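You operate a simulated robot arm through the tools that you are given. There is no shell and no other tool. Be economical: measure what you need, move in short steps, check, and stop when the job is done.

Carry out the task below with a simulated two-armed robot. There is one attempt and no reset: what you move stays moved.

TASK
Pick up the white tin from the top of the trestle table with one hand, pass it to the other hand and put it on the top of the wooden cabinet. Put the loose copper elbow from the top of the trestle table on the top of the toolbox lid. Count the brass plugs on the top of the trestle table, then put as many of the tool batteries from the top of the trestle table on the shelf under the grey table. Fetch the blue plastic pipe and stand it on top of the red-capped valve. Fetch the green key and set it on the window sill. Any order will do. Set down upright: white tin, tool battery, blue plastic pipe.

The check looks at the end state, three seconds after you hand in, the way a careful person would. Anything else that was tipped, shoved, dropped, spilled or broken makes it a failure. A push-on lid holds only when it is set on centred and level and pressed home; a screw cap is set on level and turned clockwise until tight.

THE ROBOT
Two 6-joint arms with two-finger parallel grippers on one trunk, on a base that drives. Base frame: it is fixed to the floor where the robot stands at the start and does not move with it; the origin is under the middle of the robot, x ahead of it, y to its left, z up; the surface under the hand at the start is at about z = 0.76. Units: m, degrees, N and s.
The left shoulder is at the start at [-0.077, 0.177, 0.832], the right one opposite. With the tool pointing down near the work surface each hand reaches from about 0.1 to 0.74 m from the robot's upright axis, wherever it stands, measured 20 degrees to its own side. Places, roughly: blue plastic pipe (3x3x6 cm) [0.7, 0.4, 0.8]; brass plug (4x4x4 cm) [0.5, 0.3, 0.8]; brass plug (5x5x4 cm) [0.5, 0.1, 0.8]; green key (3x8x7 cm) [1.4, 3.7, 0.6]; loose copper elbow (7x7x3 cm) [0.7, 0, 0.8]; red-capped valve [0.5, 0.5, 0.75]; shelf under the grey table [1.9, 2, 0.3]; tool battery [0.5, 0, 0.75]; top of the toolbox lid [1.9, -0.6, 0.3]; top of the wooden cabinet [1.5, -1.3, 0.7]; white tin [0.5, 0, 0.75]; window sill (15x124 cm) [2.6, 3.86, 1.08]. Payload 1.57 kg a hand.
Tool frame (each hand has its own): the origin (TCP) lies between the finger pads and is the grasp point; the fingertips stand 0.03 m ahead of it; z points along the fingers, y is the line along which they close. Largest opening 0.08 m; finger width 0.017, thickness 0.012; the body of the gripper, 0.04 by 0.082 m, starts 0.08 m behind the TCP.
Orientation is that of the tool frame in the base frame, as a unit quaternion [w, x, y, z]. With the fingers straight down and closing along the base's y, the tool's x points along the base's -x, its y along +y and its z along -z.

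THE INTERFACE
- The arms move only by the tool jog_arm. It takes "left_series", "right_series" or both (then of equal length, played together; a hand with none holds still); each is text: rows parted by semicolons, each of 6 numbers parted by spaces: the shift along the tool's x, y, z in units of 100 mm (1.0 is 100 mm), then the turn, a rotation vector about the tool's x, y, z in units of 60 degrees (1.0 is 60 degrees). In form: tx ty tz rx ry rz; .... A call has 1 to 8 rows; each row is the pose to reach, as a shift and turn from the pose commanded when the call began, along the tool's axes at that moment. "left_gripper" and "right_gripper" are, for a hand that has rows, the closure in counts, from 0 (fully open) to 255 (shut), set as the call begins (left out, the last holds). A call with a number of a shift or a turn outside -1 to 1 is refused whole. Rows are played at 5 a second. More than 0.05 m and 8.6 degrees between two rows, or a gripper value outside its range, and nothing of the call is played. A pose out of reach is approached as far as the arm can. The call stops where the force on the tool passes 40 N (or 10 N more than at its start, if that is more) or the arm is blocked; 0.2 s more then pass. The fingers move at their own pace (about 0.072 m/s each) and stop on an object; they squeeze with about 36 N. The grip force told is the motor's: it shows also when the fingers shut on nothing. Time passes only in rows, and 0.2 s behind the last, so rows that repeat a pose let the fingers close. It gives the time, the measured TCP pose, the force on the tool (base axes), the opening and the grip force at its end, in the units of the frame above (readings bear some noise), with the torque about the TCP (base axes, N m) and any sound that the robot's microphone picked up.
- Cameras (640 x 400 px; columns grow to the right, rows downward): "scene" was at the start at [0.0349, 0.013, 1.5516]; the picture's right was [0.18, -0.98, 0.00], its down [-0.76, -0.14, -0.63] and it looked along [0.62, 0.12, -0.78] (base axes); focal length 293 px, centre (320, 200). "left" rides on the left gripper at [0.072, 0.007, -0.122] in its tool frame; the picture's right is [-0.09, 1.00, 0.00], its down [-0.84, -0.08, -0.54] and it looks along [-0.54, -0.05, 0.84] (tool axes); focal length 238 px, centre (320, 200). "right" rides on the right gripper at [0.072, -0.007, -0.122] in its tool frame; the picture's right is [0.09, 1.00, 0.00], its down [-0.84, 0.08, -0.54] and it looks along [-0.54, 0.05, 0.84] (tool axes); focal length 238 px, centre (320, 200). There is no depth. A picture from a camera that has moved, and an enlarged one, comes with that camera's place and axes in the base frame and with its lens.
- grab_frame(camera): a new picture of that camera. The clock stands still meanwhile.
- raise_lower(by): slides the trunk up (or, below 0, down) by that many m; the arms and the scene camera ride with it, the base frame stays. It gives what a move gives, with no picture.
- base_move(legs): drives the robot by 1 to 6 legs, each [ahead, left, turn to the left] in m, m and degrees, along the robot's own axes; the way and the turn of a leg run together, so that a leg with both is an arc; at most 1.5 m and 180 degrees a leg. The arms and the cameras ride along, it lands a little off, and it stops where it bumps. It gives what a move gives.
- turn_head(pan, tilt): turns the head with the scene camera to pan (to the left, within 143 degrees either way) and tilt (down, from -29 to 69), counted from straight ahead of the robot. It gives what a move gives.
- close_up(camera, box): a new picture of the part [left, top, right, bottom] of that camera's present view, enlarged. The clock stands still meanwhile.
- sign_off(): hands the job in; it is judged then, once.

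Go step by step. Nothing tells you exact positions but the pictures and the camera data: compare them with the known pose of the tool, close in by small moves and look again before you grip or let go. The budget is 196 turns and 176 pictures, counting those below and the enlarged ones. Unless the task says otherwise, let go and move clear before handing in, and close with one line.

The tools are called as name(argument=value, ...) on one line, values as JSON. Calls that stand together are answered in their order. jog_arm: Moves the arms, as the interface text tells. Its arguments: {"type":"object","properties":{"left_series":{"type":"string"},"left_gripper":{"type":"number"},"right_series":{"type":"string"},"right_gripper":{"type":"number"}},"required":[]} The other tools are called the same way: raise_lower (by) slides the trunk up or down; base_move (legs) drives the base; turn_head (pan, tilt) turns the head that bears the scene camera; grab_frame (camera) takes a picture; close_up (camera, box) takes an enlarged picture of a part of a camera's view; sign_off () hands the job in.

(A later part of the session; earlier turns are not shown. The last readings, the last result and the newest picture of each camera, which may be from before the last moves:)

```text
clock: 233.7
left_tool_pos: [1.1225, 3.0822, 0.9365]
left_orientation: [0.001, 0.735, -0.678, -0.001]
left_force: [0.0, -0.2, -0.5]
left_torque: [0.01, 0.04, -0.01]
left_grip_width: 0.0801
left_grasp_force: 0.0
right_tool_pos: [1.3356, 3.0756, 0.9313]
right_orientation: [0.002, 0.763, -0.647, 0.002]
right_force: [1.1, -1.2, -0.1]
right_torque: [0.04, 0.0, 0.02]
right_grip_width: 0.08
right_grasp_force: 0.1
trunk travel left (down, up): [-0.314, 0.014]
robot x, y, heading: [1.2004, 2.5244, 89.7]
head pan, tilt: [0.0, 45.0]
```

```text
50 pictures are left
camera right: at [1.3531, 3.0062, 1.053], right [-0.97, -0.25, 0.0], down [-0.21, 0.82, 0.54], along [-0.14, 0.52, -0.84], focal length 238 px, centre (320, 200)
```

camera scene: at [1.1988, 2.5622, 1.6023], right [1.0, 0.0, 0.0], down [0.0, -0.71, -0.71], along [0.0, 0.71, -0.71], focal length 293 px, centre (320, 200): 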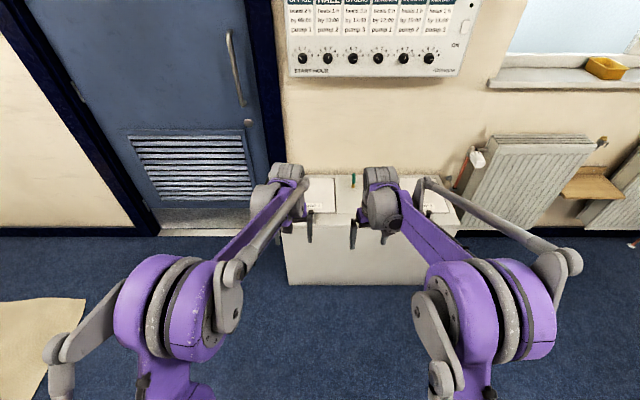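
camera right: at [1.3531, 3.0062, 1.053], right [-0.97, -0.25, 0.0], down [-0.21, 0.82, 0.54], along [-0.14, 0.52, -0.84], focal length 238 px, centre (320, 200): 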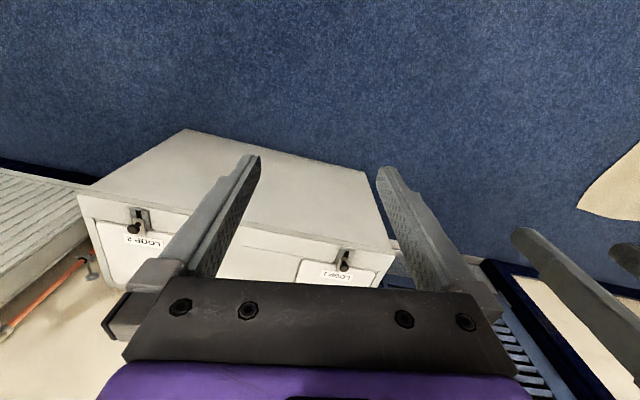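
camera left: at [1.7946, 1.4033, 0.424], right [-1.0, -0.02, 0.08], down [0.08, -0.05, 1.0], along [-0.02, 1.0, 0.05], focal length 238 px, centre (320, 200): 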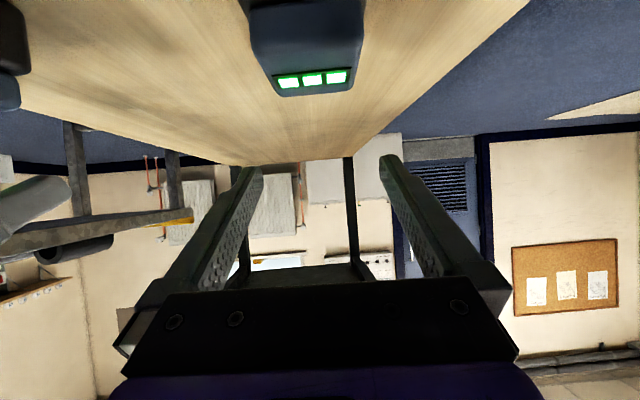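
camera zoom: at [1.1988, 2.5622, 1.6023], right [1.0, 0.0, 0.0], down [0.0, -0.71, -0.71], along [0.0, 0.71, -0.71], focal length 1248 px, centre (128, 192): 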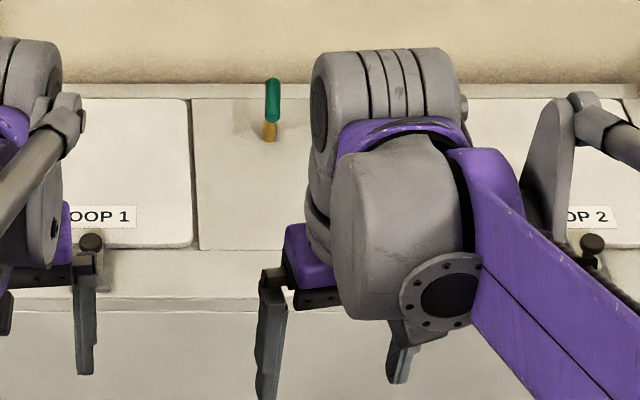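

The key stands near (1.37, 3.65), seen edge-on. I drive 0.42 m closer and view it with the right wrist camera.

base_move(legs=[[0.42, 0, 0]])

grab_frame(camera="right")

grab_frame(camera="left")

```text
clock: 236.3
left_tool_pos: [1.1254, 3.507, 0.9351]
left_orientation: [0.0, 0.734, -0.68, -0.001]
left_force: [0.1, 0.1, 0.1]
left_torque: [-0.04, -0.02, -0.03]
left_grip_width: 0.0799
left_grasp_force: 0.1
right_tool_pos: [1.3397, 3.4959, 0.9329]
right_orientation: [0.001, 0.762, -0.648, 0.002]
right_force: [-0.6, 0.3, 1.0]
right_torque: [0.02, -0.02, 0.02]
right_grip_width: 0.0798
right_grasp_force: 0.1
trunk travel left (down, up): [-0.314, 0.014]
robot x, y, heading: [1.1996, 2.9477, 89.9]
head pan, tilt: [0.0, 45.0]
```

```text
49 pictures are left
camera right: at [1.3566, 3.4291, 1.0529], right [-0.97, -0.25, 0.0], down [-0.21, 0.82, 0.54], along [-0.13, 0.52, -0.84], focal length 238 px, centre (320, 200)
```

right: 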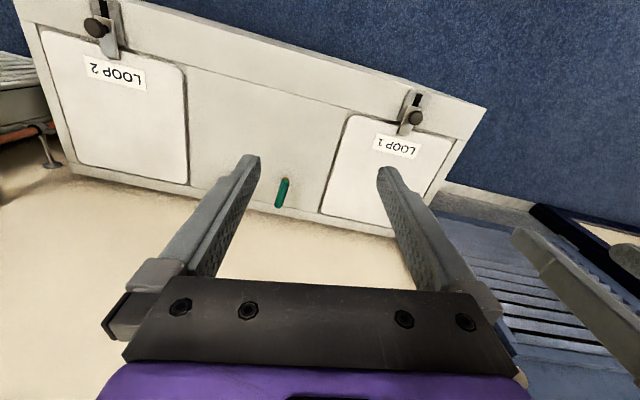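

```text
48 pictures are left
camera left: at [1.124, 3.4345, 1.0582], right [-1.0, 0.02, 0.0], down [0.01, 0.84, 0.54], along [0.01, 0.54, -0.84], focal length 238 px, centre (320, 200)
```

left: 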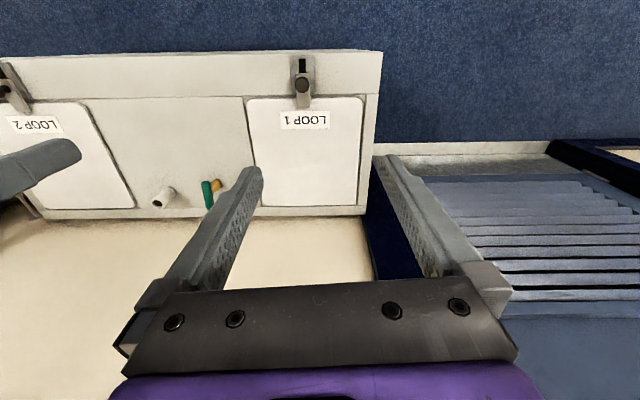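

close_up(camera="left", box=[140, 160, 250, 229])

close_up(camera="right", box=[230, 155, 330, 217])

close_up(camera="scene", box=[310, 130, 430, 205])

```text
5.80 times, centred on (195, 194) of left
camera zoom: at [1.124, 3.4345, 1.0582], right [-1.0, 0.02, 0.0], down [0.01, 0.84, 0.54], along [0.01, 0.54, -0.84], focal length 1382 px, centre (1045, 232)
```

zoom: 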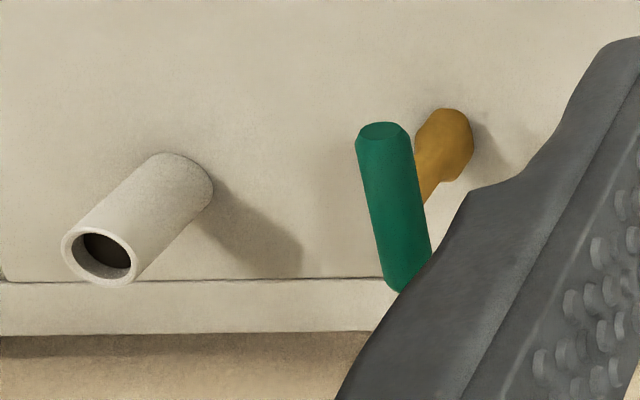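

```text
6.40 times, centred on (280, 186) of right
camera zoom: at [1.3566, 3.4291, 1.0529], right [-0.97, -0.25, 0.0], down [-0.21, 0.82, 0.54], along [-0.13, 0.52, -0.84], focal length 1525 px, centre (576, 290)
```

zoom: 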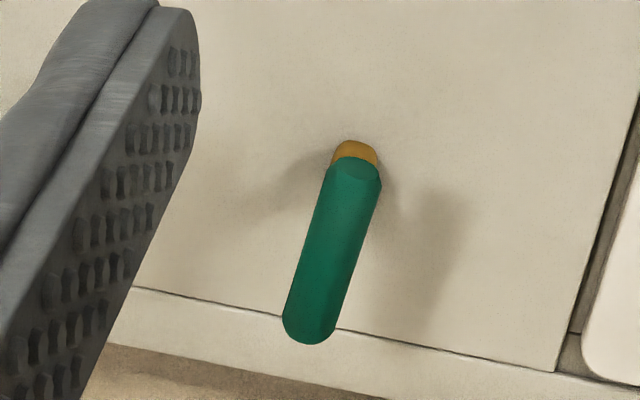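

```text
5.33 times, centred on (370, 168) of scene
camera zoom: at [1.2, 2.9861, 1.6021], right [1.0, -0.01, 0.0], down [0.0, -0.71, -0.71], along [0.0, 0.71, -0.71], focal length 1565 px, centre (53, 373)
```

zoom: 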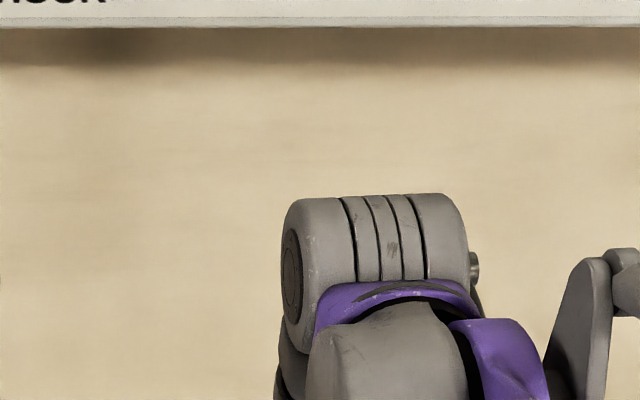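

The key is a T: green bar along y from about 3.67 to 3.745 at x 1.372, z ≈ 0.61, on a brass stem; a white pipe piece stands at x ≈ 1.50. I drive closer, align the right hand and go above it.

base_move(legs=[[0.12, 0, 0]])

jog_arm(right_series="0 0 0 0 0 0.085; 0 0 0 0 0 0.17; 0 0 0 0 0 0.17", right_gripper=95)

jog_arm(right_series="-0.4 -0.15 0.15 0 0 0; -0.78 -0.3 0.3 0 0 0; -0.78 -0.3 0.7 0 0 0; -0.78 -0.3 1 0 0 0; -0.78 -0.3 1 0 0 0")

grab_frame(camera="right")

grab_frame(camera="scene")

```text
clock: 237.6
left_tool_pos: [1.1262, 3.6276, 0.9368]
left_orientation: [0.001, 0.733, -0.681, 0.0]
left_force: [-0.4, 0.4, 0.2]
left_torque: [0.01, 0.01, -0.02]
left_grip_width: 0.08
left_grasp_force: 0.0
right_tool_pos: [1.3404, 3.6177, 0.9317]
right_orientation: [0.001, 0.76, -0.65, 0.002]
right_force: [0.7, 0.2, -0.1]
right_torque: [-0.03, 0.01, 0.0]
right_grip_width: 0.0801
right_grasp_force: 0.1
trunk travel left (down, up): [-0.314, 0.014]
robot x, y, heading: [1.1983, 3.0685, 89.9]
head pan, tilt: [0.0, 45.0]
```

```text
clock: 238.4
left_tool_pos: [1.127, 3.6285, 0.937]
left_orientation: [0.001, 0.733, -0.68, -0.001]
left_force: [-0.1, 0.6, 0.4]
left_torque: [0.01, 0.0, 0.03]
left_grip_width: 0.0799
left_grasp_force: 0.1
right_tool_pos: [1.341, 3.6172, 0.932]
right_orientation: [-0.002, -0.7, 0.714, -0.002]
right_force: [0.0, -0.4, 0.4]
right_torque: [0.01, 0.01, 0.01]
right_grip_width: 0.0501
right_grasp_force: 0.1
trunk travel left (down, up): [-0.314, 0.014]
robot x, y, heading: [1.2002, 3.0709, 89.4]
head pan, tilt: [0.0, 45.0]
```

```text
clock: 239.6
left_tool_pos: [1.1256, 3.6274, 0.9369]
left_orientation: [0.001, 0.734, -0.679, 0.0]
left_force: [-0.4, -0.5, -0.1]
left_torque: [-0.02, -0.03, 0.02]
left_grip_width: 0.08
left_grasp_force: 0.0
right_tool_pos: [1.3717, 3.6963, 0.8323]
right_orientation: [-0.001, -0.7, 0.714, -0.001]
right_force: [-0.2, -0.3, 0.9]
right_torque: [0.0, -0.02, -0.04]
right_grip_width: 0.0506
right_grasp_force: 0.0
trunk travel left (down, up): [-0.314, 0.014]
robot x, y, heading: [1.2006, 3.0706, 90.0]
head pan, tilt: [0.0, 45.0]
```

```text
44 pictures are left
camera right: at [1.3753, 3.625, 0.9529], right [-1.0, -0.07, 0.0], down [-0.06, 0.84, 0.54], along [-0.04, 0.54, -0.84], focal length 238 px, centre (320, 200)
```

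right: 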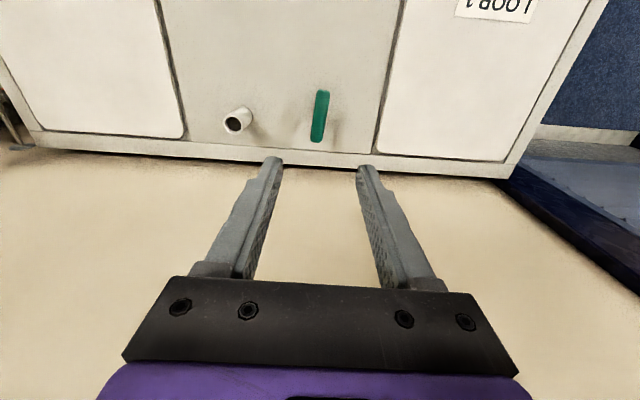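

```text
43 pictures are left
camera scene: at [1.2006, 3.1069, 1.6023], right [1.0, -0.01, 0.0], down [0.0, -0.71, -0.71], along [0.0, 0.71, -0.71], focal length 293 px, centre (320, 200)
```

scene: 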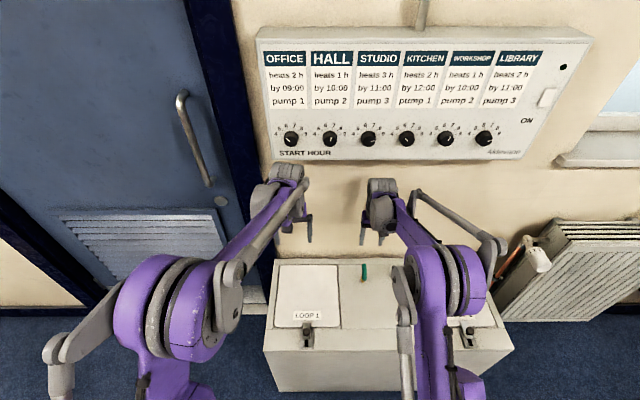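

The bar lies exactly between the fingers. I descend.

jog_arm(right_series="0 0 0.4 0 0 0; 0 0 0.8 0 0 0; 0 0 1 0 0 0")

jog_arm(right_series="0 0 0.3 0 0 0; 0 0 0.6 0 0 0; 0 0 0.6 0 0 0")

grab_frame(camera="right")

```text
clock: 240.4
left_tool_pos: [1.1258, 3.6271, 0.9368]
left_orientation: [0.001, 0.733, -0.68, -0.001]
left_force: [-0.3, -0.1, 0.0]
left_torque: [-0.01, 0.02, -0.01]
left_grip_width: 0.0799
left_grasp_force: 0.0
right_tool_pos: [1.3699, 3.6927, 0.7309]
right_orientation: [-0.002, -0.7, 0.714, -0.002]
right_force: [0.4, -0.1, -0.5]
right_torque: [0.03, -0.03, 0.01]
right_grip_width: 0.0502
right_grasp_force: 0.1
trunk travel left (down, up): [-0.314, 0.014]
robot x, y, heading: [1.1992, 3.0677, 89.9]
head pan, tilt: [0.0, 45.0]
```

```text
clock: 241.2
left_tool_pos: [1.1263, 3.6272, 0.936]
left_orientation: [0.0, 0.733, -0.681, 0.0]
left_force: [-0.4, 1.2, 0.4]
left_torque: [0.02, 0.07, -0.02]
left_grip_width: 0.0799
left_grasp_force: 0.0
right_tool_pos: [1.3718, 3.6939, 0.67]
right_orientation: [-0.001, -0.7, 0.714, -0.002]
right_force: [-0.6, 0.2, 0.0]
right_torque: [-0.01, 0.0, 0.01]
right_grip_width: 0.0502
right_grasp_force: 0.1
trunk travel left (down, up): [-0.314, 0.014]
robot x, y, heading: [1.1999, 3.0677, 89.7]
head pan, tilt: [0.0, 45.0]
```

```text
42 pictures are left
camera right: at [1.3755, 3.6245, 0.791], right [-1.0, -0.07, 0.0], down [-0.06, 0.84, 0.54], along [-0.04, 0.54, -0.84], focal length 238 px, centre (320, 200)
```

right: 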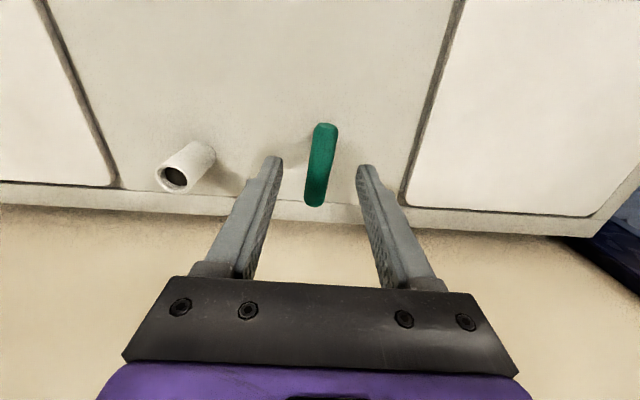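

jog_arm(right_series="0 0.02 0.15 0 0 0; 0 0.02 0.3 0 0 0; 0 0.02 0.47 0 0 0; 0 0.02 0.47 0 0 0")

jog_arm(right_series="0 0 0 0 0 0; 0 0 0 0 0 0; 0 0 0 0 0 0; 0 0 0 0 0 0", right_gripper=255)

grab_frame(camera="right")

```text
clock: 242.2
left_tool_pos: [1.1259, 3.6279, 0.9361]
left_orientation: [0.0, 0.734, -0.68, 0.0]
left_force: [-0.6, 0.0, 0.6]
left_torque: [-0.03, 0.0, -0.03]
left_grip_width: 0.0798
left_grasp_force: 0.1
right_tool_pos: [1.3711, 3.693, 0.6241]
right_orientation: [-0.002, -0.7, 0.714, -0.001]
right_force: [-0.2, 0.5, 0.0]
right_torque: [0.03, 0.0, 0.05]
right_grip_width: 0.0502
right_grasp_force: 0.0
trunk travel left (down, up): [-0.314, 0.014]
robot x, y, heading: [1.197, 3.0676, 89.8]
head pan, tilt: [0.0, 45.0]
```

```text
clock: 243.2
left_tool_pos: [1.1262, 3.6274, 0.9362]
left_orientation: [0.001, 0.733, -0.68, -0.001]
left_force: [-0.5, 0.1, -0.1]
left_torque: [-0.03, -0.01, 0.05]
left_grip_width: 0.08
left_grasp_force: 0.0
right_tool_pos: [1.3707, 3.6947, 0.6249]
right_orientation: [-0.002, -0.7, 0.714, -0.001]
right_force: [1.1, -0.4, 0.6]
right_torque: [-0.02, 0.03, -0.02]
right_grip_width: 0.0207
right_grasp_force: 34.0
trunk travel left (down, up): [-0.314, 0.014]
robot x, y, heading: [1.1981, 3.0694, 89.7]
head pan, tilt: [0.0, 45.0]
```

```text
41 pictures are left
camera right: at [1.3746, 3.6237, 0.7455], right [-1.0, -0.07, 0.0], down [-0.06, 0.84, 0.54], along [-0.04, 0.54, -0.84], focal length 238 px, centre (320, 200)
```

right: 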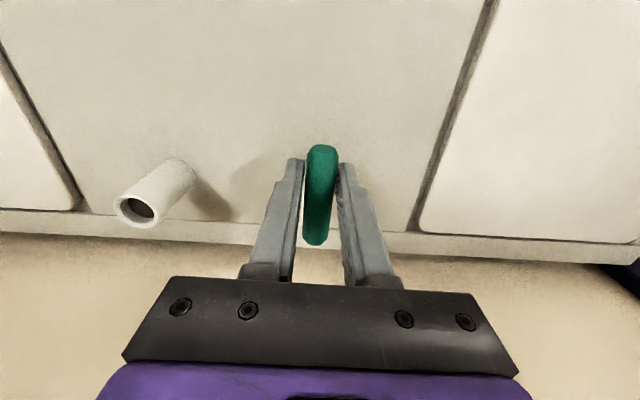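

The key is gripped by its bar (21 mm). I lift it, back off slightly and drive sideways to the window.

jog_arm(right_series="0 0 -0.2 0 0 0; 0 0 -0.6 0 0 0; 0 0 -1 0 0 0")

jog_arm(right_series="0 0 -0.4 0 0 0; 0 0 -0.8 0 0 0; 0 0 -1 0 0 0")

jog_arm(right_series="0.3 0 -0.4 0 0 0; 0.6 0 -0.7 0 0 0; 1 0 -1 0 0 0")

grab_frame(camera="right")

base_move(legs=[[-0.15, 0, 0], [0, -1.1, 0]])

turn_head(pan=-10, tilt=35)

grab_frame(camera="scene")

```text
clock: 244.0
left_tool_pos: [1.1248, 3.6292, 0.9359]
left_orientation: [0.0, 0.733, -0.68, -0.001]
left_force: [-0.6, 0.5, 0.4]
left_torque: [0.0, 0.02, 0.0]
left_grip_width: 0.0801
left_grasp_force: 0.0
right_tool_pos: [1.3714, 3.6944, 0.7233]
right_orientation: [-0.001, -0.7, 0.714, -0.001]
right_force: [-0.3, -0.5, -0.8]
right_torque: [0.04, 0.01, 0.02]
right_grip_width: 0.0208
right_grasp_force: 35.0
trunk travel left (down, up): [-0.314, 0.014]
robot x, y, heading: [1.1999, 3.0702, 89.6]
head pan, tilt: [0.0, 45.0]
```

```text
clock: 244.8
left_tool_pos: [1.1261, 3.627, 0.9367]
left_orientation: [0.0, 0.733, -0.68, 0.0]
left_force: [-0.1, -0.5, -0.9]
left_torque: [0.02, -0.02, 0.04]
left_grip_width: 0.0802
left_grasp_force: 0.1
right_tool_pos: [1.3721, 3.6948, 0.8228]
right_orientation: [-0.002, -0.7, 0.714, -0.001]
right_force: [0.0, 0.6, -1.2]
right_torque: [0.0, -0.01, 0.01]
right_grip_width: 0.0206
right_grasp_force: 34.3
trunk travel left (down, up): [-0.314, 0.014]
robot x, y, heading: [1.1995, 3.0693, 89.7]
head pan, tilt: [0.0, 45.0]
```

```text
clock: 245.6
left_tool_pos: [1.127, 3.626, 0.9366]
left_orientation: [0.001, 0.733, -0.681, -0.001]
left_force: [-0.6, -0.3, -0.2]
left_torque: [0.01, 0.04, -0.01]
left_grip_width: 0.08
left_grasp_force: 0.0
right_tool_pos: [1.3686, 3.5943, 0.927]
right_orientation: [-0.001, -0.7, 0.714, -0.001]
right_force: [-0.7, 0.0, -0.3]
right_torque: [0.03, -0.04, 0.01]
right_grip_width: 0.0207
right_grasp_force: 34.3
trunk travel left (down, up): [-0.314, 0.014]
robot x, y, heading: [1.1973, 3.0692, 89.7]
head pan, tilt: [0.0, 45.0]
```

```text
40 pictures are left
camera right: at [1.3717, 3.5236, 1.0477], right [-1.0, -0.07, 0.0], down [-0.06, 0.84, 0.54], along [-0.04, 0.54, -0.84], focal length 238 px, centre (320, 200)
```

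right: 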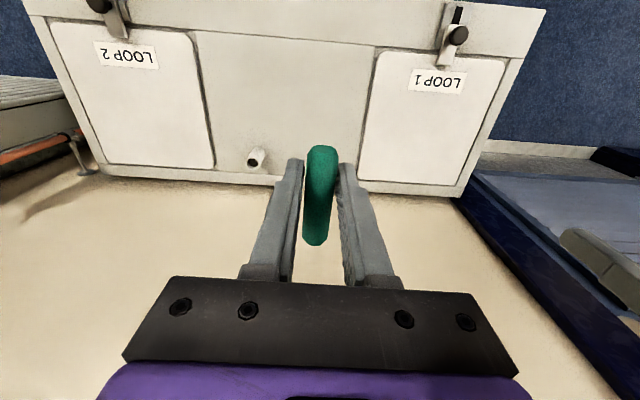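

```text
clock: 256.4
left_tool_pos: [2.2068, 3.4782, 0.9364]
left_orientation: [0.001, 0.739, -0.674, 0.0]
left_force: [-0.3, 0.5, -0.5]
left_torque: [0.03, -0.02, 0.03]
left_grip_width: 0.0802
left_grasp_force: 0.2
right_tool_pos: [2.4477, 3.449, 0.9259]
right_orientation: [-0.002, -0.707, 0.707, -0.002]
right_force: [0.4, 0.2, -1.2]
right_torque: [-0.04, 0.0, -0.02]
right_grip_width: 0.0205
right_grasp_force: 34.0
trunk travel left (down, up): [-0.314, 0.014]
robot x, y, heading: [2.2925, 2.9215, 90.6]
head pan, tilt: [0.0, 45.0]
```

```text
clock: 257.1
left_tool_pos: [2.2066, 3.4783, 0.936]
left_orientation: [0.0, 0.739, -0.674, 0.0]
left_force: [-0.2, -0.2, 0.0]
left_torque: [-0.04, -0.02, -0.01]
left_grip_width: 0.0799
left_grasp_force: 0.1
right_tool_pos: [2.4481, 3.45, 0.9259]
right_orientation: [-0.002, -0.706, 0.708, -0.002]
right_force: [0.1, -0.1, 0.0]
right_torque: [0.0, -0.03, 0.0]
right_grip_width: 0.0209
right_grasp_force: 34.3
trunk travel left (down, up): [-0.314, 0.014]
robot x, y, heading: [2.2889, 2.9208, 90.6]
head pan, tilt: [-10.0, 35.0]
```

```text
39 pictures are left
camera scene: at [2.3046, 2.9639, 1.617], right [0.99, -0.16, 0.0], down [-0.09, -0.57, -0.82], along [0.13, 0.81, -0.57], focal length 293 px, centre (320, 200)
```

scene: 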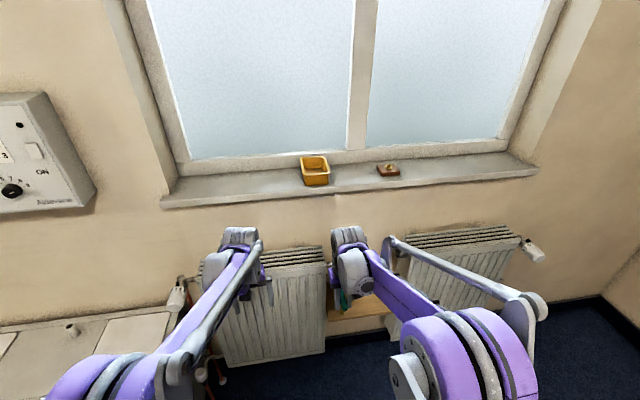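

The sill is free left of the yellow box, around x 2.2. I raise the hand to about z 1.22 and shift the base left and forward.

jog_arm(right_series="0 0 -0.4 0 0 0; 0 0 -0.8 0 0 0; 0 0 -1 0 0 0")

jog_arm(right_series="0 0 -0.4 0 0 0; 0 0 -0.8 0 0 0; 0 0 -1 0 0 0")

jog_arm(right_series="0 0 -0.4 0 0 0; 0 0 -0.8 0 0 0; 0 0 -1 0 0 0")

base_move(legs=[[0.17, 0.25, -0.6]])

grab_frame(camera="right")

grab_frame(camera="scene")

```text
clock: 257.9
left_tool_pos: [2.2056, 3.4782, 0.9371]
left_orientation: [0.001, 0.739, -0.674, 0.0]
left_force: [0.5, 0.1, -0.1]
left_torque: [0.01, -0.01, 0.0]
left_grip_width: 0.0799
left_grasp_force: 0.0
right_tool_pos: [2.4477, 3.4507, 1.026]
right_orientation: [-0.003, -0.706, 0.708, -0.002]
right_force: [0.9, 0.1, -0.3]
right_torque: [-0.02, 0.02, 0.01]
right_grip_width: 0.0209
right_grasp_force: 34.4
trunk travel left (down, up): [-0.314, 0.014]
robot x, y, heading: [2.2916, 2.9196, 90.9]
head pan, tilt: [-10.0, 35.0]
```

```text
clock: 258.7
left_tool_pos: [2.2068, 3.4769, 0.9361]
left_orientation: [0.001, 0.739, -0.673, 0.0]
left_force: [0.1, 0.8, 0.1]
left_torque: [0.03, -0.02, 0.02]
left_grip_width: 0.0805
left_grasp_force: 0.1
right_tool_pos: [2.4476, 3.4502, 1.1259]
right_orientation: [-0.002, -0.707, 0.708, -0.002]
right_force: [-0.4, -0.1, -1.6]
right_torque: [0.0, 0.01, -0.04]
right_grip_width: 0.0209
right_grasp_force: 34.2
trunk travel left (down, up): [-0.314, 0.014]
robot x, y, heading: [2.2882, 2.92, 90.5]
head pan, tilt: [-10.0, 35.0]
```

```text
clock: 259.5
left_tool_pos: [2.2071, 3.4765, 0.9366]
left_orientation: [0.0, 0.739, -0.674, -0.001]
left_force: [0.1, -0.1, 0.4]
left_torque: [0.02, 0.0, 0.02]
left_grip_width: 0.0799
left_grasp_force: 0.0
right_tool_pos: [2.4489, 3.4505, 1.2259]
right_orientation: [-0.002, -0.706, 0.708, -0.002]
right_force: [0.4, -0.1, -0.5]
right_torque: [0.01, 0.02, 0.0]
right_grip_width: 0.0209
right_grasp_force: 33.5
trunk travel left (down, up): [-0.314, 0.014]
robot x, y, heading: [2.2886, 2.9205, 90.8]
head pan, tilt: [-10.0, 35.0]
```

```text
clock: 262.3
left_tool_pos: [1.9608, 3.6465, 0.9361]
left_orientation: [0.0, 0.737, -0.675, -0.001]
left_force: [0.2, -0.4, 0.5]
left_torque: [0.0, -0.03, 0.03]
left_grip_width: 0.0799
left_grasp_force: 0.1
right_tool_pos: [2.2008, 3.6171, 1.2242]
right_orientation: [-0.002, -0.705, 0.709, -0.002]
right_force: [0.4, -0.2, -0.8]
right_torque: [0.01, 0.02, -0.01]
right_grip_width: 0.0209
right_grasp_force: 34.1
trunk travel left (down, up): [-0.314, 0.014]
robot x, y, heading: [2.0393, 3.0888, 90.6]
head pan, tilt: [-10.0, 35.0]
```

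```text
38 pictures are left
camera right: at [2.2061, 3.5476, 1.346], right [-1.0, -0.09, 0.0], down [-0.07, 0.84, 0.54], along [-0.05, 0.54, -0.84], focal length 238 px, centre (320, 200)
```

right: 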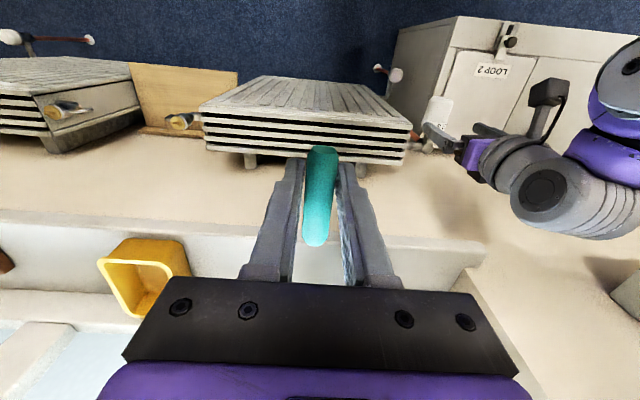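

```text
37 pictures are left
camera scene: at [2.055, 3.1327, 1.617], right [0.99, -0.17, 0.0], down [-0.1, -0.57, -0.82], along [0.14, 0.81, -0.57], focal length 293 px, centre (320, 200)
```

scene: 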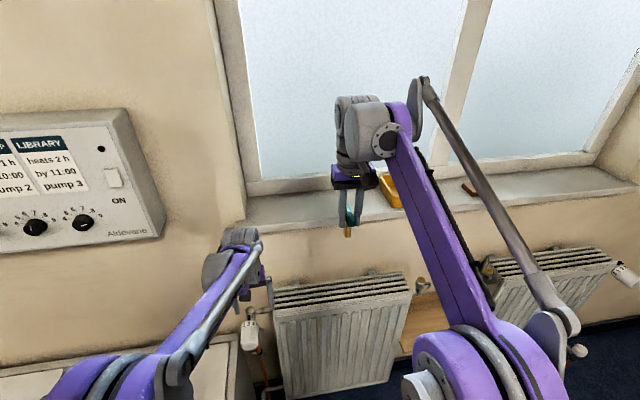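

The hand is at z 1.22, the sill just ahead. First I pull the left hand back so it stays clear of the wall, and enlarge the sill view.

jog_arm(left_series="0.4 0 0 0 0 0; 0.8 0 0 0 0 0; 1 0 0 0 0 0")

jog_arm(left_series="0.4 0 0 0 0 0; 0.8 0 0 0 0 0; 1 0 0 0 0 0")

close_up(camera="right", box=[0, 180, 500, 400])

close_up(camera="scene", box=[230, 140, 430, 265])

```text
clock: 263.1
left_tool_pos: [1.9671, 3.5483, 0.9372]
left_orientation: [0.001, 0.737, -0.675, -0.001]
left_force: [0.6, 0.0, 0.9]
left_torque: [-0.01, 0.04, 0.04]
left_grip_width: 0.0802
left_grasp_force: 0.1
right_tool_pos: [2.201, 3.6191, 1.2243]
right_orientation: [-0.002, -0.705, 0.709, -0.001]
right_force: [1.0, -0.1, -1.2]
right_torque: [-0.02, 0.01, 0.02]
right_grip_width: 0.021
right_grasp_force: 34.5
trunk travel left (down, up): [-0.314, 0.014]
robot x, y, heading: [2.039, 3.0863, 90.3]
head pan, tilt: [-10.0, 35.0]
```

```text
clock: 263.9
left_tool_pos: [1.9758, 3.4476, 0.9354]
left_orientation: [0.001, 0.738, -0.675, 0.0]
left_force: [-0.3, -0.9, 0.0]
left_torque: [0.01, 0.01, -0.01]
left_grip_width: 0.0801
left_grasp_force: 0.2
right_tool_pos: [2.2008, 3.6178, 1.224]
right_orientation: [-0.003, -0.705, 0.709, -0.002]
right_force: [0.2, 0.2, -1.4]
right_torque: [-0.01, -0.02, -0.01]
right_grip_width: 0.0206
right_grasp_force: 34.3
trunk travel left (down, up): [-0.314, 0.014]
robot x, y, heading: [2.0375, 3.0875, 90.4]
head pan, tilt: [-10.0, 35.0]
```

```text
1.28 times, centred on (250, 290) of right
camera zoom: at [2.206, 3.5474, 1.3462], right [-1.0, -0.09, 0.0], down [-0.07, 0.84, 0.54], along [-0.05, 0.54, -0.84], focal length 305 px, centre (410, 85)
```

zoom: 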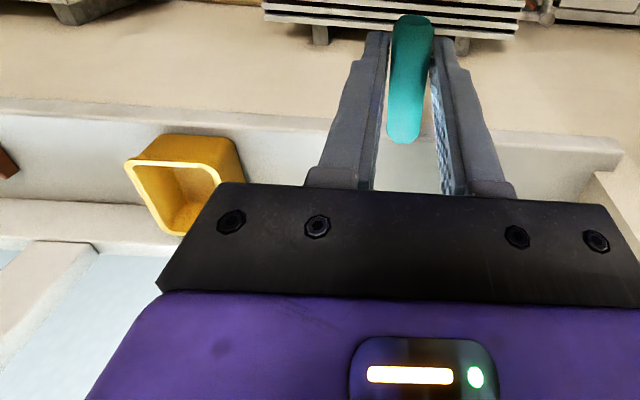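

```text
3.20 times, centred on (330, 202) of scene
camera zoom: at [2.0549, 3.1325, 1.6171], right [0.99, -0.17, 0.0], down [-0.1, -0.57, -0.82], along [0.14, 0.81, -0.57], focal length 939 px, centre (288, 192)
```

zoom: 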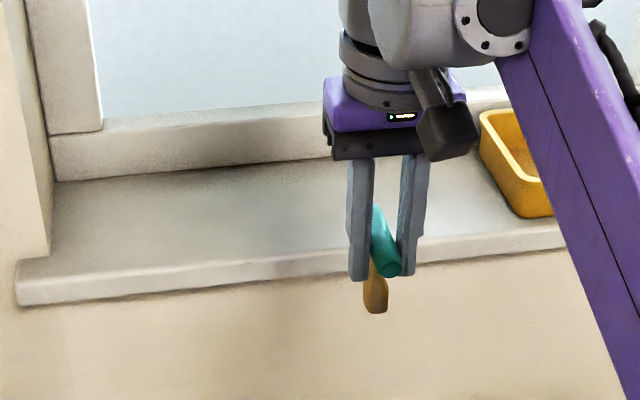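

The sill runs y 3.78–3.945 at z ≈ 1.08. I drive 0.2 m closer, the key passing about 7 cm above it.

base_move(legs=[[0.2, 0, 0]])

grab_frame(camera="right")

grab_frame(camera="scene")

```text
clock: 265.4
left_tool_pos: [1.9721, 3.6107, 0.935]
left_orientation: [0.001, 0.742, -0.67, 0.0]
left_force: [-0.7, 0.0, 0.1]
left_torque: [-0.04, 0.02, -0.01]
left_grip_width: 0.0799
left_grasp_force: 0.0
right_tool_pos: [2.194, 3.7845, 1.2234]
right_orientation: [0.002, 0.709, -0.705, 0.002]
right_force: [0.4, -0.2, -1.2]
right_torque: [-0.03, 0.0, 0.01]
right_grip_width: 0.021
right_grasp_force: 33.5
trunk travel left (down, up): [-0.314, 0.014]
robot x, y, heading: [2.0328, 3.2503, 91.2]
head pan, tilt: [-10.0, 35.0]
stopped in leg 1: the robot was blocked; the commanded pose is now the measured one
```

```text
34 pictures are left
camera right: at [2.2002, 3.7146, 1.3446], right [-1.0, -0.1, 0.0], down [-0.08, 0.84, 0.54], along [-0.05, 0.53, -0.84], focal length 238 px, centre (320, 200)
```

right: 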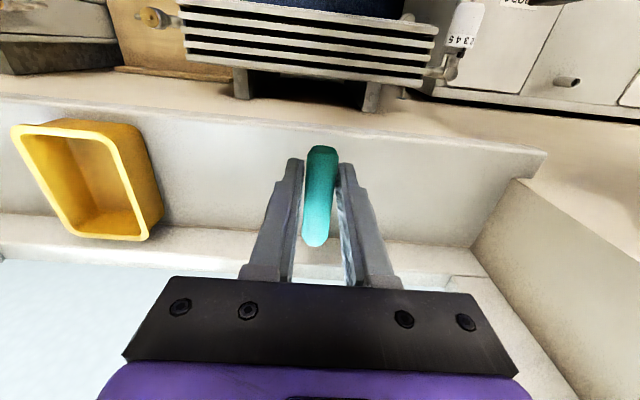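

```text
33 pictures are left
camera scene: at [2.0546, 3.2975, 1.6173], right [0.99, -0.15, 0.0], down [-0.09, -0.57, -0.82], along [0.13, 0.81, -0.58], focal length 293 px, centre (320, 200)
```

scene: 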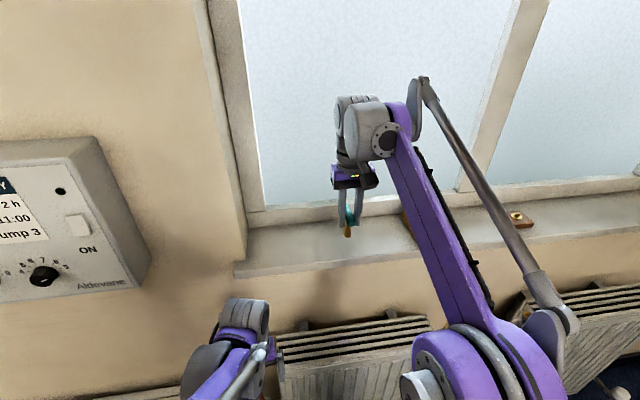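

The base touched something (probably the radiator). I back off 2 cm and extend the arm instead.

base_move(legs=[[-0.02, 0, 0]])

jog_arm(right_series="-0.2 0 0 0 0 0; -0.4 0 0 0 0 0; -0.6 0 0 0 0 0; -0.8 0 0 0 0 0; -0.8 0 0 0 0 0")

grab_frame(camera="right")

close_up(camera="scene", box=[230, 140, 430, 265])

turn_head(pan=0, tilt=68)

grab_frame(camera="scene")

```text
clock: 266.2
left_tool_pos: [1.9719, 3.5892, 0.9354]
left_orientation: [0.0, 0.742, -0.671, 0.0]
left_force: [-0.6, 0.5, 0.0]
left_torque: [0.01, 0.01, 0.01]
left_grip_width: 0.0801
left_grasp_force: 0.1
right_tool_pos: [2.1956, 3.7635, 1.2242]
right_orientation: [0.003, 0.71, -0.704, 0.002]
right_force: [0.3, -0.6, -1.6]
right_torque: [-0.01, 0.06, -0.03]
right_grip_width: 0.0208
right_grasp_force: 34.4
trunk travel left (down, up): [-0.314, 0.014]
robot x, y, heading: [2.0351, 3.2321, 91.4]
head pan, tilt: [-10.0, 35.0]
```

```text
clock: 267.4
left_tool_pos: [1.9718, 3.5874, 0.9347]
left_orientation: [0.0, 0.742, -0.67, -0.001]
left_force: [-0.6, -0.1, -0.6]
left_torque: [-0.02, 0.0, 0.01]
left_grip_width: 0.0799
left_grasp_force: 0.1
right_tool_pos: [2.1947, 3.822, 1.2128]
right_orientation: [0.002, 0.71, -0.704, 0.002]
right_force: [-0.6, -0.1, -0.9]
right_torque: [0.01, 0.01, 0.01]
right_grip_width: 0.0209
right_grasp_force: 34.2
right hand out of reach, approached as far as the arm can: row 3, 4, 5
trunk travel left (down, up): [-0.314, 0.014]
robot x, y, heading: [2.0348, 3.23, 91.1]
head pan, tilt: [-10.0, 35.0]
```

```text
32 pictures are left
camera right: at [2.2007, 3.7514, 1.3327], right [-1.0, -0.1, 0.0], down [-0.08, 0.84, 0.54], along [-0.05, 0.54, -0.84], focal length 238 px, centre (320, 200)
```

right: 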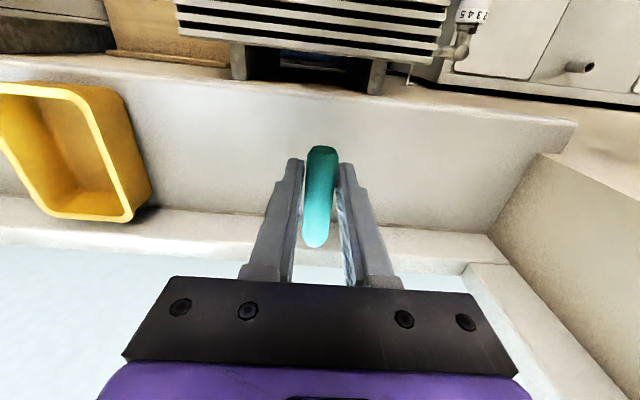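

```text
3.20 times, centred on (330, 202) of scene
camera zoom: at [2.0547, 3.2736, 1.6171], right [0.99, -0.15, 0.0], down [-0.09, -0.57, -0.82], along [0.13, 0.81, -0.57], focal length 939 px, centre (288, 192)
```

zoom: 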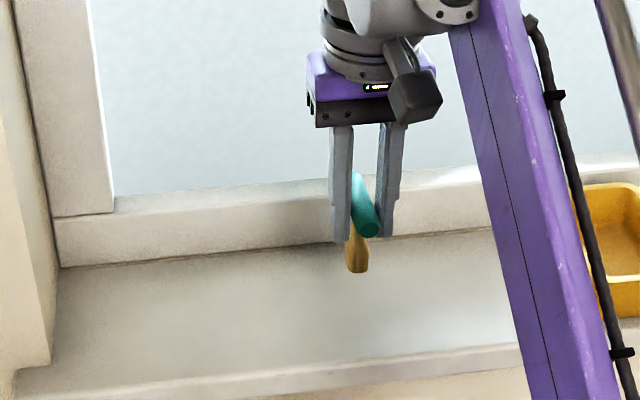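

```text
clock: 268.4
left_tool_pos: [1.9708, 3.5869, 0.9348]
left_orientation: [0.0, 0.742, -0.67, 0.0]
left_force: [-0.9, 0.2, 0.9]
left_torque: [-0.04, 0.03, -0.01]
left_grip_width: 0.0799
left_grasp_force: 0.0
right_tool_pos: [2.1944, 3.8223, 1.2121]
right_orientation: [0.001, 0.71, -0.705, 0.001]
right_force: [-0.2, -0.1, -0.2]
right_torque: [-0.02, -0.02, 0.01]
right_grip_width: 0.0208
right_grasp_force: 34.1
trunk travel left (down, up): [-0.314, 0.014]
robot x, y, heading: [2.0403, 3.2305, 91.2]
head pan, tilt: [0.0, 68.0]
```

```text
30 pictures are left
camera scene: at [2.04, 3.2431, 1.5742], right [1.0, 0.02, 0.0], down [0.02, -0.93, -0.38], along [-0.01, 0.38, -0.93], focal length 293 px, centre (320, 200)
```

scene: 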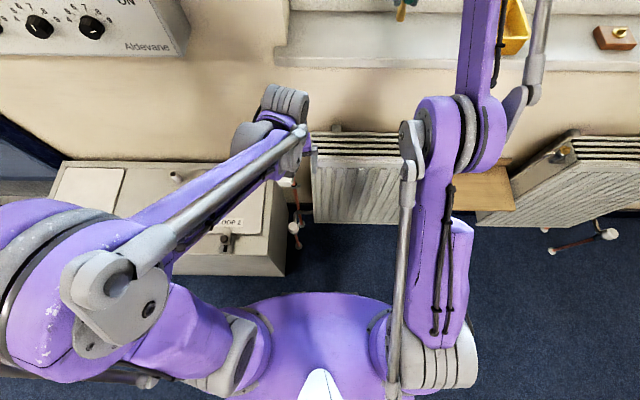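

The key is already over the sill (stem at y ≈ 3.835, edge at 3.78). I lower it here.

jog_arm(right_series="0 0 0.15 0 0 0; 0 0 0.3 0 0 0; 0 0 0.45 0 0 0; 0 0 0.45 0 0 0")

turn_head(pan=-10, tilt=35)

close_up(camera="scene", box=[270, 160, 430, 260])

grab_frame(camera="right")

```text
clock: 269.4
left_tool_pos: [1.9726, 3.5869, 0.9354]
left_orientation: [0.0, 0.742, -0.671, 0.0]
left_force: [0.3, -0.1, 0.2]
left_torque: [0.0, 0.03, 0.0]
left_grip_width: 0.0799
left_grasp_force: 0.1
right_tool_pos: [2.1932, 3.8197, 1.1655]
right_orientation: [0.001, 0.709, -0.705, 0.001]
right_force: [-1.3, -0.1, -1.0]
right_torque: [-0.02, 0.01, -0.01]
right_grip_width: 0.0207
right_grasp_force: 33.8
trunk travel left (down, up): [-0.314, 0.014]
robot x, y, heading: [2.0409, 3.2292, 91.1]
head pan, tilt: [0.0, 68.0]
```

```text
clock: 270.4
left_tool_pos: [1.9714, 3.5873, 0.936]
left_orientation: [0.002, 0.742, -0.671, 0.0]
left_force: [0.2, 0.3, -0.4]
left_torque: [0.01, -0.02, 0.02]
left_grip_width: 0.08
left_grasp_force: 0.0
right_tool_pos: [2.1943, 3.8214, 1.1667]
right_orientation: [0.001, 0.71, -0.704, 0.001]
right_force: [0.3, -0.7, -1.2]
right_torque: [-0.03, 0.03, -0.03]
right_grip_width: 0.0211
right_grasp_force: 34.3
trunk travel left (down, up): [-0.314, 0.014]
robot x, y, heading: [2.039, 3.2315, 91.1]
head pan, tilt: [-10.0, 35.0]
```

```text
4.00 times, centred on (350, 210) of scene
camera zoom: at [2.0547, 3.2732, 1.617], right [0.99, -0.15, 0.0], down [-0.09, -0.57, -0.82], along [0.13, 0.81, -0.57], focal length 1174 px, centre (200, 160)
```

zoom: 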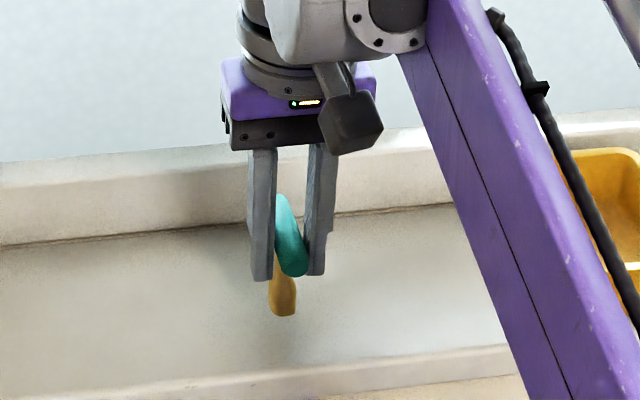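

```text
28 pictures are left
camera right: at [2.1997, 3.7503, 1.2868], right [-1.0, -0.1, 0.0], down [-0.08, 0.84, 0.54], along [-0.05, 0.54, -0.84], focal length 238 px, centre (320, 200)
```

right: 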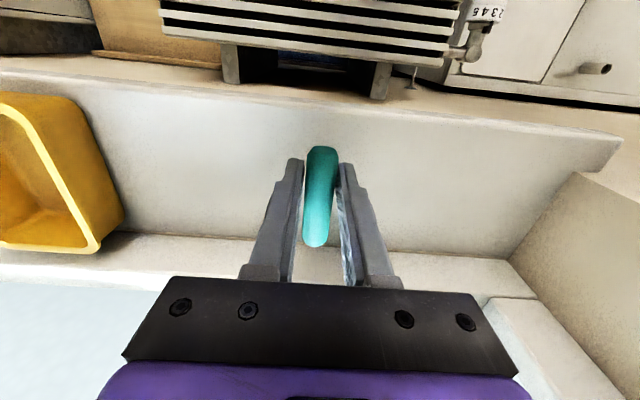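

Key is above the sill, upright. I lower it slowly to contact.

jog_arm(right_series="-0.05 0 0.03 0 0 0; -0.1 0 0.06 0 0 0; -0.1 0 0.09 0 0 0; -0.1 0 0.12 0 0 0; -0.1 0 0.15 0 0 0; -0.1 0 0.18 0 0 0; -0.1 0 0.21 0 0 0; -0.1 0 0.24 0 0 0")

close_up(camera="scene", box=[270, 160, 430, 260])

```text
clock: 272.2
left_tool_pos: [1.9721, 3.587, 0.9355]
left_orientation: [0.0, 0.742, -0.67, -0.001]
left_force: [0.0, 0.1, 1.3]
left_torque: [0.01, -0.03, 0.0]
left_grip_width: 0.0799
left_grasp_force: 0.0
right_tool_pos: [2.1949, 3.8288, 1.1438]
right_orientation: [0.0, 0.71, -0.704, 0.001]
right_force: [0.5, 4.1, 22.8]
right_torque: [0.3, -0.03, -0.02]
right_grip_width: 0.0211
right_grasp_force: 34.2
trunk travel left (down, up): [-0.314, 0.014]
robot x, y, heading: [2.0393, 3.2321, 90.9]
head pan, tilt: [-10.0, 35.0]
```

```text
4.00 times, centred on (350, 210) of scene
camera zoom: at [2.0543, 3.2713, 1.6174], right [0.99, -0.15, 0.0], down [-0.09, -0.57, -0.82], along [0.13, 0.81, -0.57], focal length 1174 px, centre (200, 160)
```

zoom: 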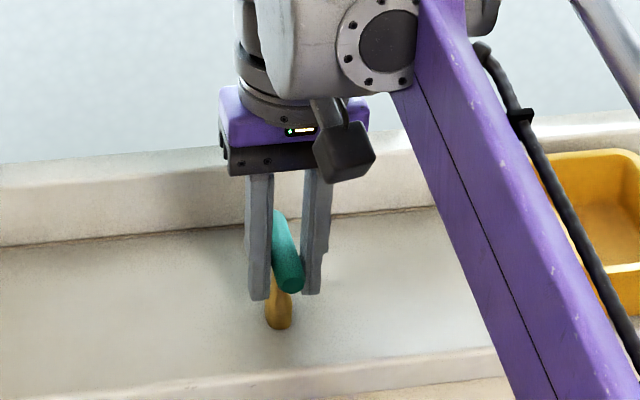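

Contact at 23 N. I relieve the press by 2 mm, open partway and check that the key stands.

jog_arm(right_series="0 0 -0.02 0 0 0; 0 0 -0.02 0 0 0; 0 0 -0.02 0 0 0")

jog_arm(right_series="0 0 0 0 0 0; 0 0 0 0 0 0; 0 0 0 0 0 0", right_gripper=110)

close_up(camera="scene", box=[270, 160, 430, 260])

grab_frame(camera="right")

```text
clock: 273.0
left_tool_pos: [1.9722, 3.5883, 0.936]
left_orientation: [0.001, 0.742, -0.67, -0.001]
left_force: [-0.3, 0.6, 0.6]
left_torque: [0.01, 0.0, 0.03]
left_grip_width: 0.0802
left_grasp_force: 0.0
right_tool_pos: [2.1942, 3.8296, 1.1424]
right_orientation: [0.001, 0.709, -0.705, 0.001]
right_force: [-0.4, -1.1, 2.6]
right_torque: [-0.12, 0.07, 0.02]
right_grip_width: 0.0211
right_grasp_force: 34.1
trunk travel left (down, up): [-0.314, 0.014]
robot x, y, heading: [2.0364, 3.2329, 91.4]
head pan, tilt: [-10.0, 35.0]
```

```text
clock: 273.8
left_tool_pos: [1.9711, 3.5878, 0.935]
left_orientation: [0.0, 0.742, -0.671, 0.0]
left_force: [0.9, 0.0, 0.3]
left_torque: [-0.04, -0.04, -0.02]
left_grip_width: 0.08
left_grasp_force: 0.0
right_tool_pos: [2.195, 3.8297, 1.1438]
right_orientation: [0.001, 0.71, -0.704, 0.001]
right_force: [0.1, 0.6, -0.8]
right_torque: [0.02, -0.01, 0.03]
right_grip_width: 0.0457
right_grasp_force: 0.0
trunk travel left (down, up): [-0.314, 0.014]
robot x, y, heading: [2.0413, 3.2261, 91.0]
head pan, tilt: [-10.0, 35.0]
```

```text
4.00 times, centred on (350, 210) of scene
camera zoom: at [2.0547, 3.2731, 1.617], right [0.99, -0.15, 0.0], down [-0.09, -0.57, -0.82], along [0.13, 0.81, -0.57], focal length 1174 px, centre (200, 160)
```

zoom: 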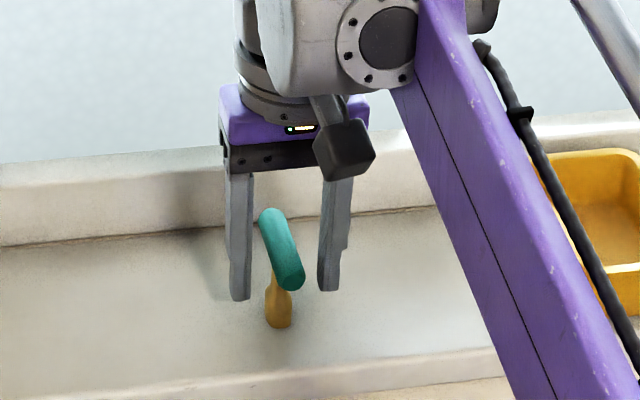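

```text
25 pictures are left
camera right: at [2.2006, 3.7599, 1.2645], right [-1.0, -0.1, 0.0], down [-0.08, 0.84, 0.54], along [-0.05, 0.54, -0.84], focal length 238 px, centre (320, 200)
```

right: 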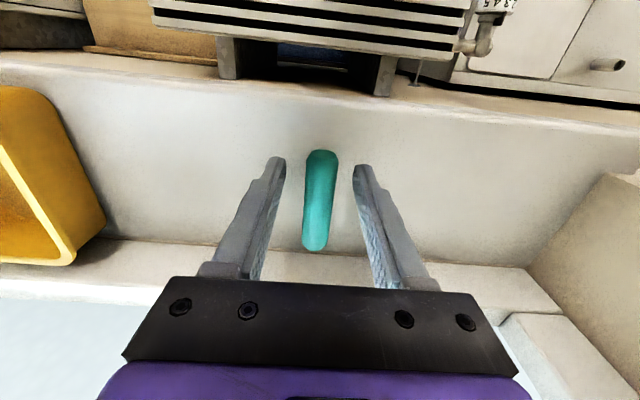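

The key stands on its own. I rise 5 cm, draw the hand back toward the robot and back the base off.

jog_arm(right_series="0 0 -0.15 0 0 0; 0 0 -0.3 0 0 0; 0 0 -0.5 0 0 0; 0.3 0 -0.6 0 0 0; 0.6 0 -0.7 0 0 0; 1 0 -0.8 0 0 0")

base_move(legs=[[-0.3, 0, 0]])

grab_frame(camera="scene")

turn_head(pan=45, tilt=40)

grab_frame(camera="scene")

```text
clock: 275.2
left_tool_pos: [1.9715, 3.5869, 0.9353]
left_orientation: [0.0, 0.741, -0.671, 0.0]
left_force: [-0.5, -0.5, -0.2]
left_torque: [0.03, 0.0, -0.02]
left_grip_width: 0.0801
left_grasp_force: 0.1
right_tool_pos: [2.1934, 3.7291, 1.2255]
right_orientation: [0.002, 0.709, -0.705, 0.001]
right_force: [1.0, 0.5, -0.5]
right_torque: [0.03, 0.0, -0.03]
right_grip_width: 0.0453
right_grasp_force: 0.2
trunk travel left (down, up): [-0.314, 0.014]
robot x, y, heading: [2.041, 3.2322, 91.2]
head pan, tilt: [-10.0, 35.0]
```

```text
clock: 277.2
left_tool_pos: [1.9788, 3.2844, 0.9357]
left_orientation: [0.001, 0.74, -0.673, -0.001]
left_force: [-0.2, 0.3, -0.2]
left_torque: [-0.02, -0.02, 0.0]
left_grip_width: 0.0798
left_grasp_force: 0.0
right_tool_pos: [2.2015, 3.4264, 1.2255]
right_orientation: [0.001, 0.709, -0.705, 0.001]
right_force: [-1.0, -1.0, 0.6]
right_torque: [-0.01, 0.01, 0.03]
right_grip_width: 0.0454
right_grasp_force: 0.0
trunk travel left (down, up): [-0.314, 0.014]
robot x, y, heading: [2.0422, 2.9243, 91.1]
head pan, tilt: [-10.0, 35.0]
```

```text
24 pictures are left
camera scene: at [2.0603, 2.9692, 1.6172], right [0.99, -0.16, 0.0], down [-0.09, -0.57, -0.82], along [0.13, 0.81, -0.57], focal length 293 px, centre (320, 200)
```

scene: 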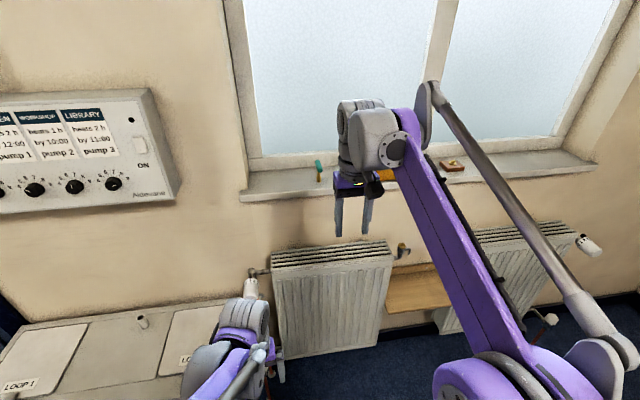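

```text
clock: 278.5
left_tool_pos: [1.9775, 3.2849, 0.9352]
left_orientation: [-0.001, 0.741, -0.672, -0.001]
left_force: [0.4, -0.6, -0.5]
left_torque: [0.03, 0.04, 0.0]
left_grip_width: 0.0799
left_grasp_force: 0.0
right_tool_pos: [2.2014, 3.4265, 1.2263]
right_orientation: [0.001, 0.708, -0.706, 0.002]
right_force: [0.9, 0.4, -1.1]
right_torque: [0.0, 0.03, -0.01]
right_grip_width: 0.0455
right_grasp_force: 0.1
trunk travel left (down, up): [-0.314, 0.014]
robot x, y, heading: [2.043, 2.9265, 91.1]
head pan, tilt: [45.0, 40.0]
```

```text
23 pictures are left
camera scene: at [1.9853, 2.9409, 1.6095], right [0.7, 0.72, 0.0], down [0.46, -0.45, -0.77], along [-0.55, 0.53, -0.64], focal length 293 px, centre (320, 200)
```

scene: 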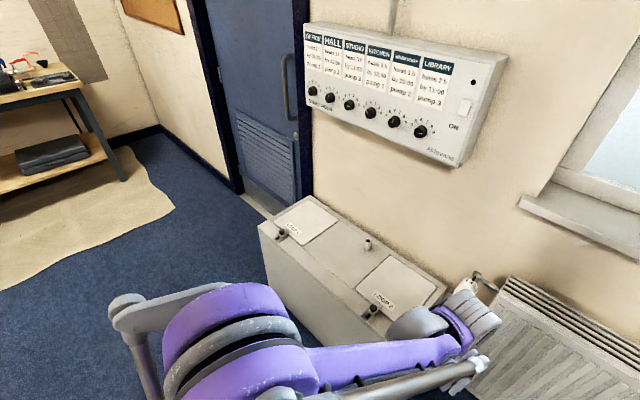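

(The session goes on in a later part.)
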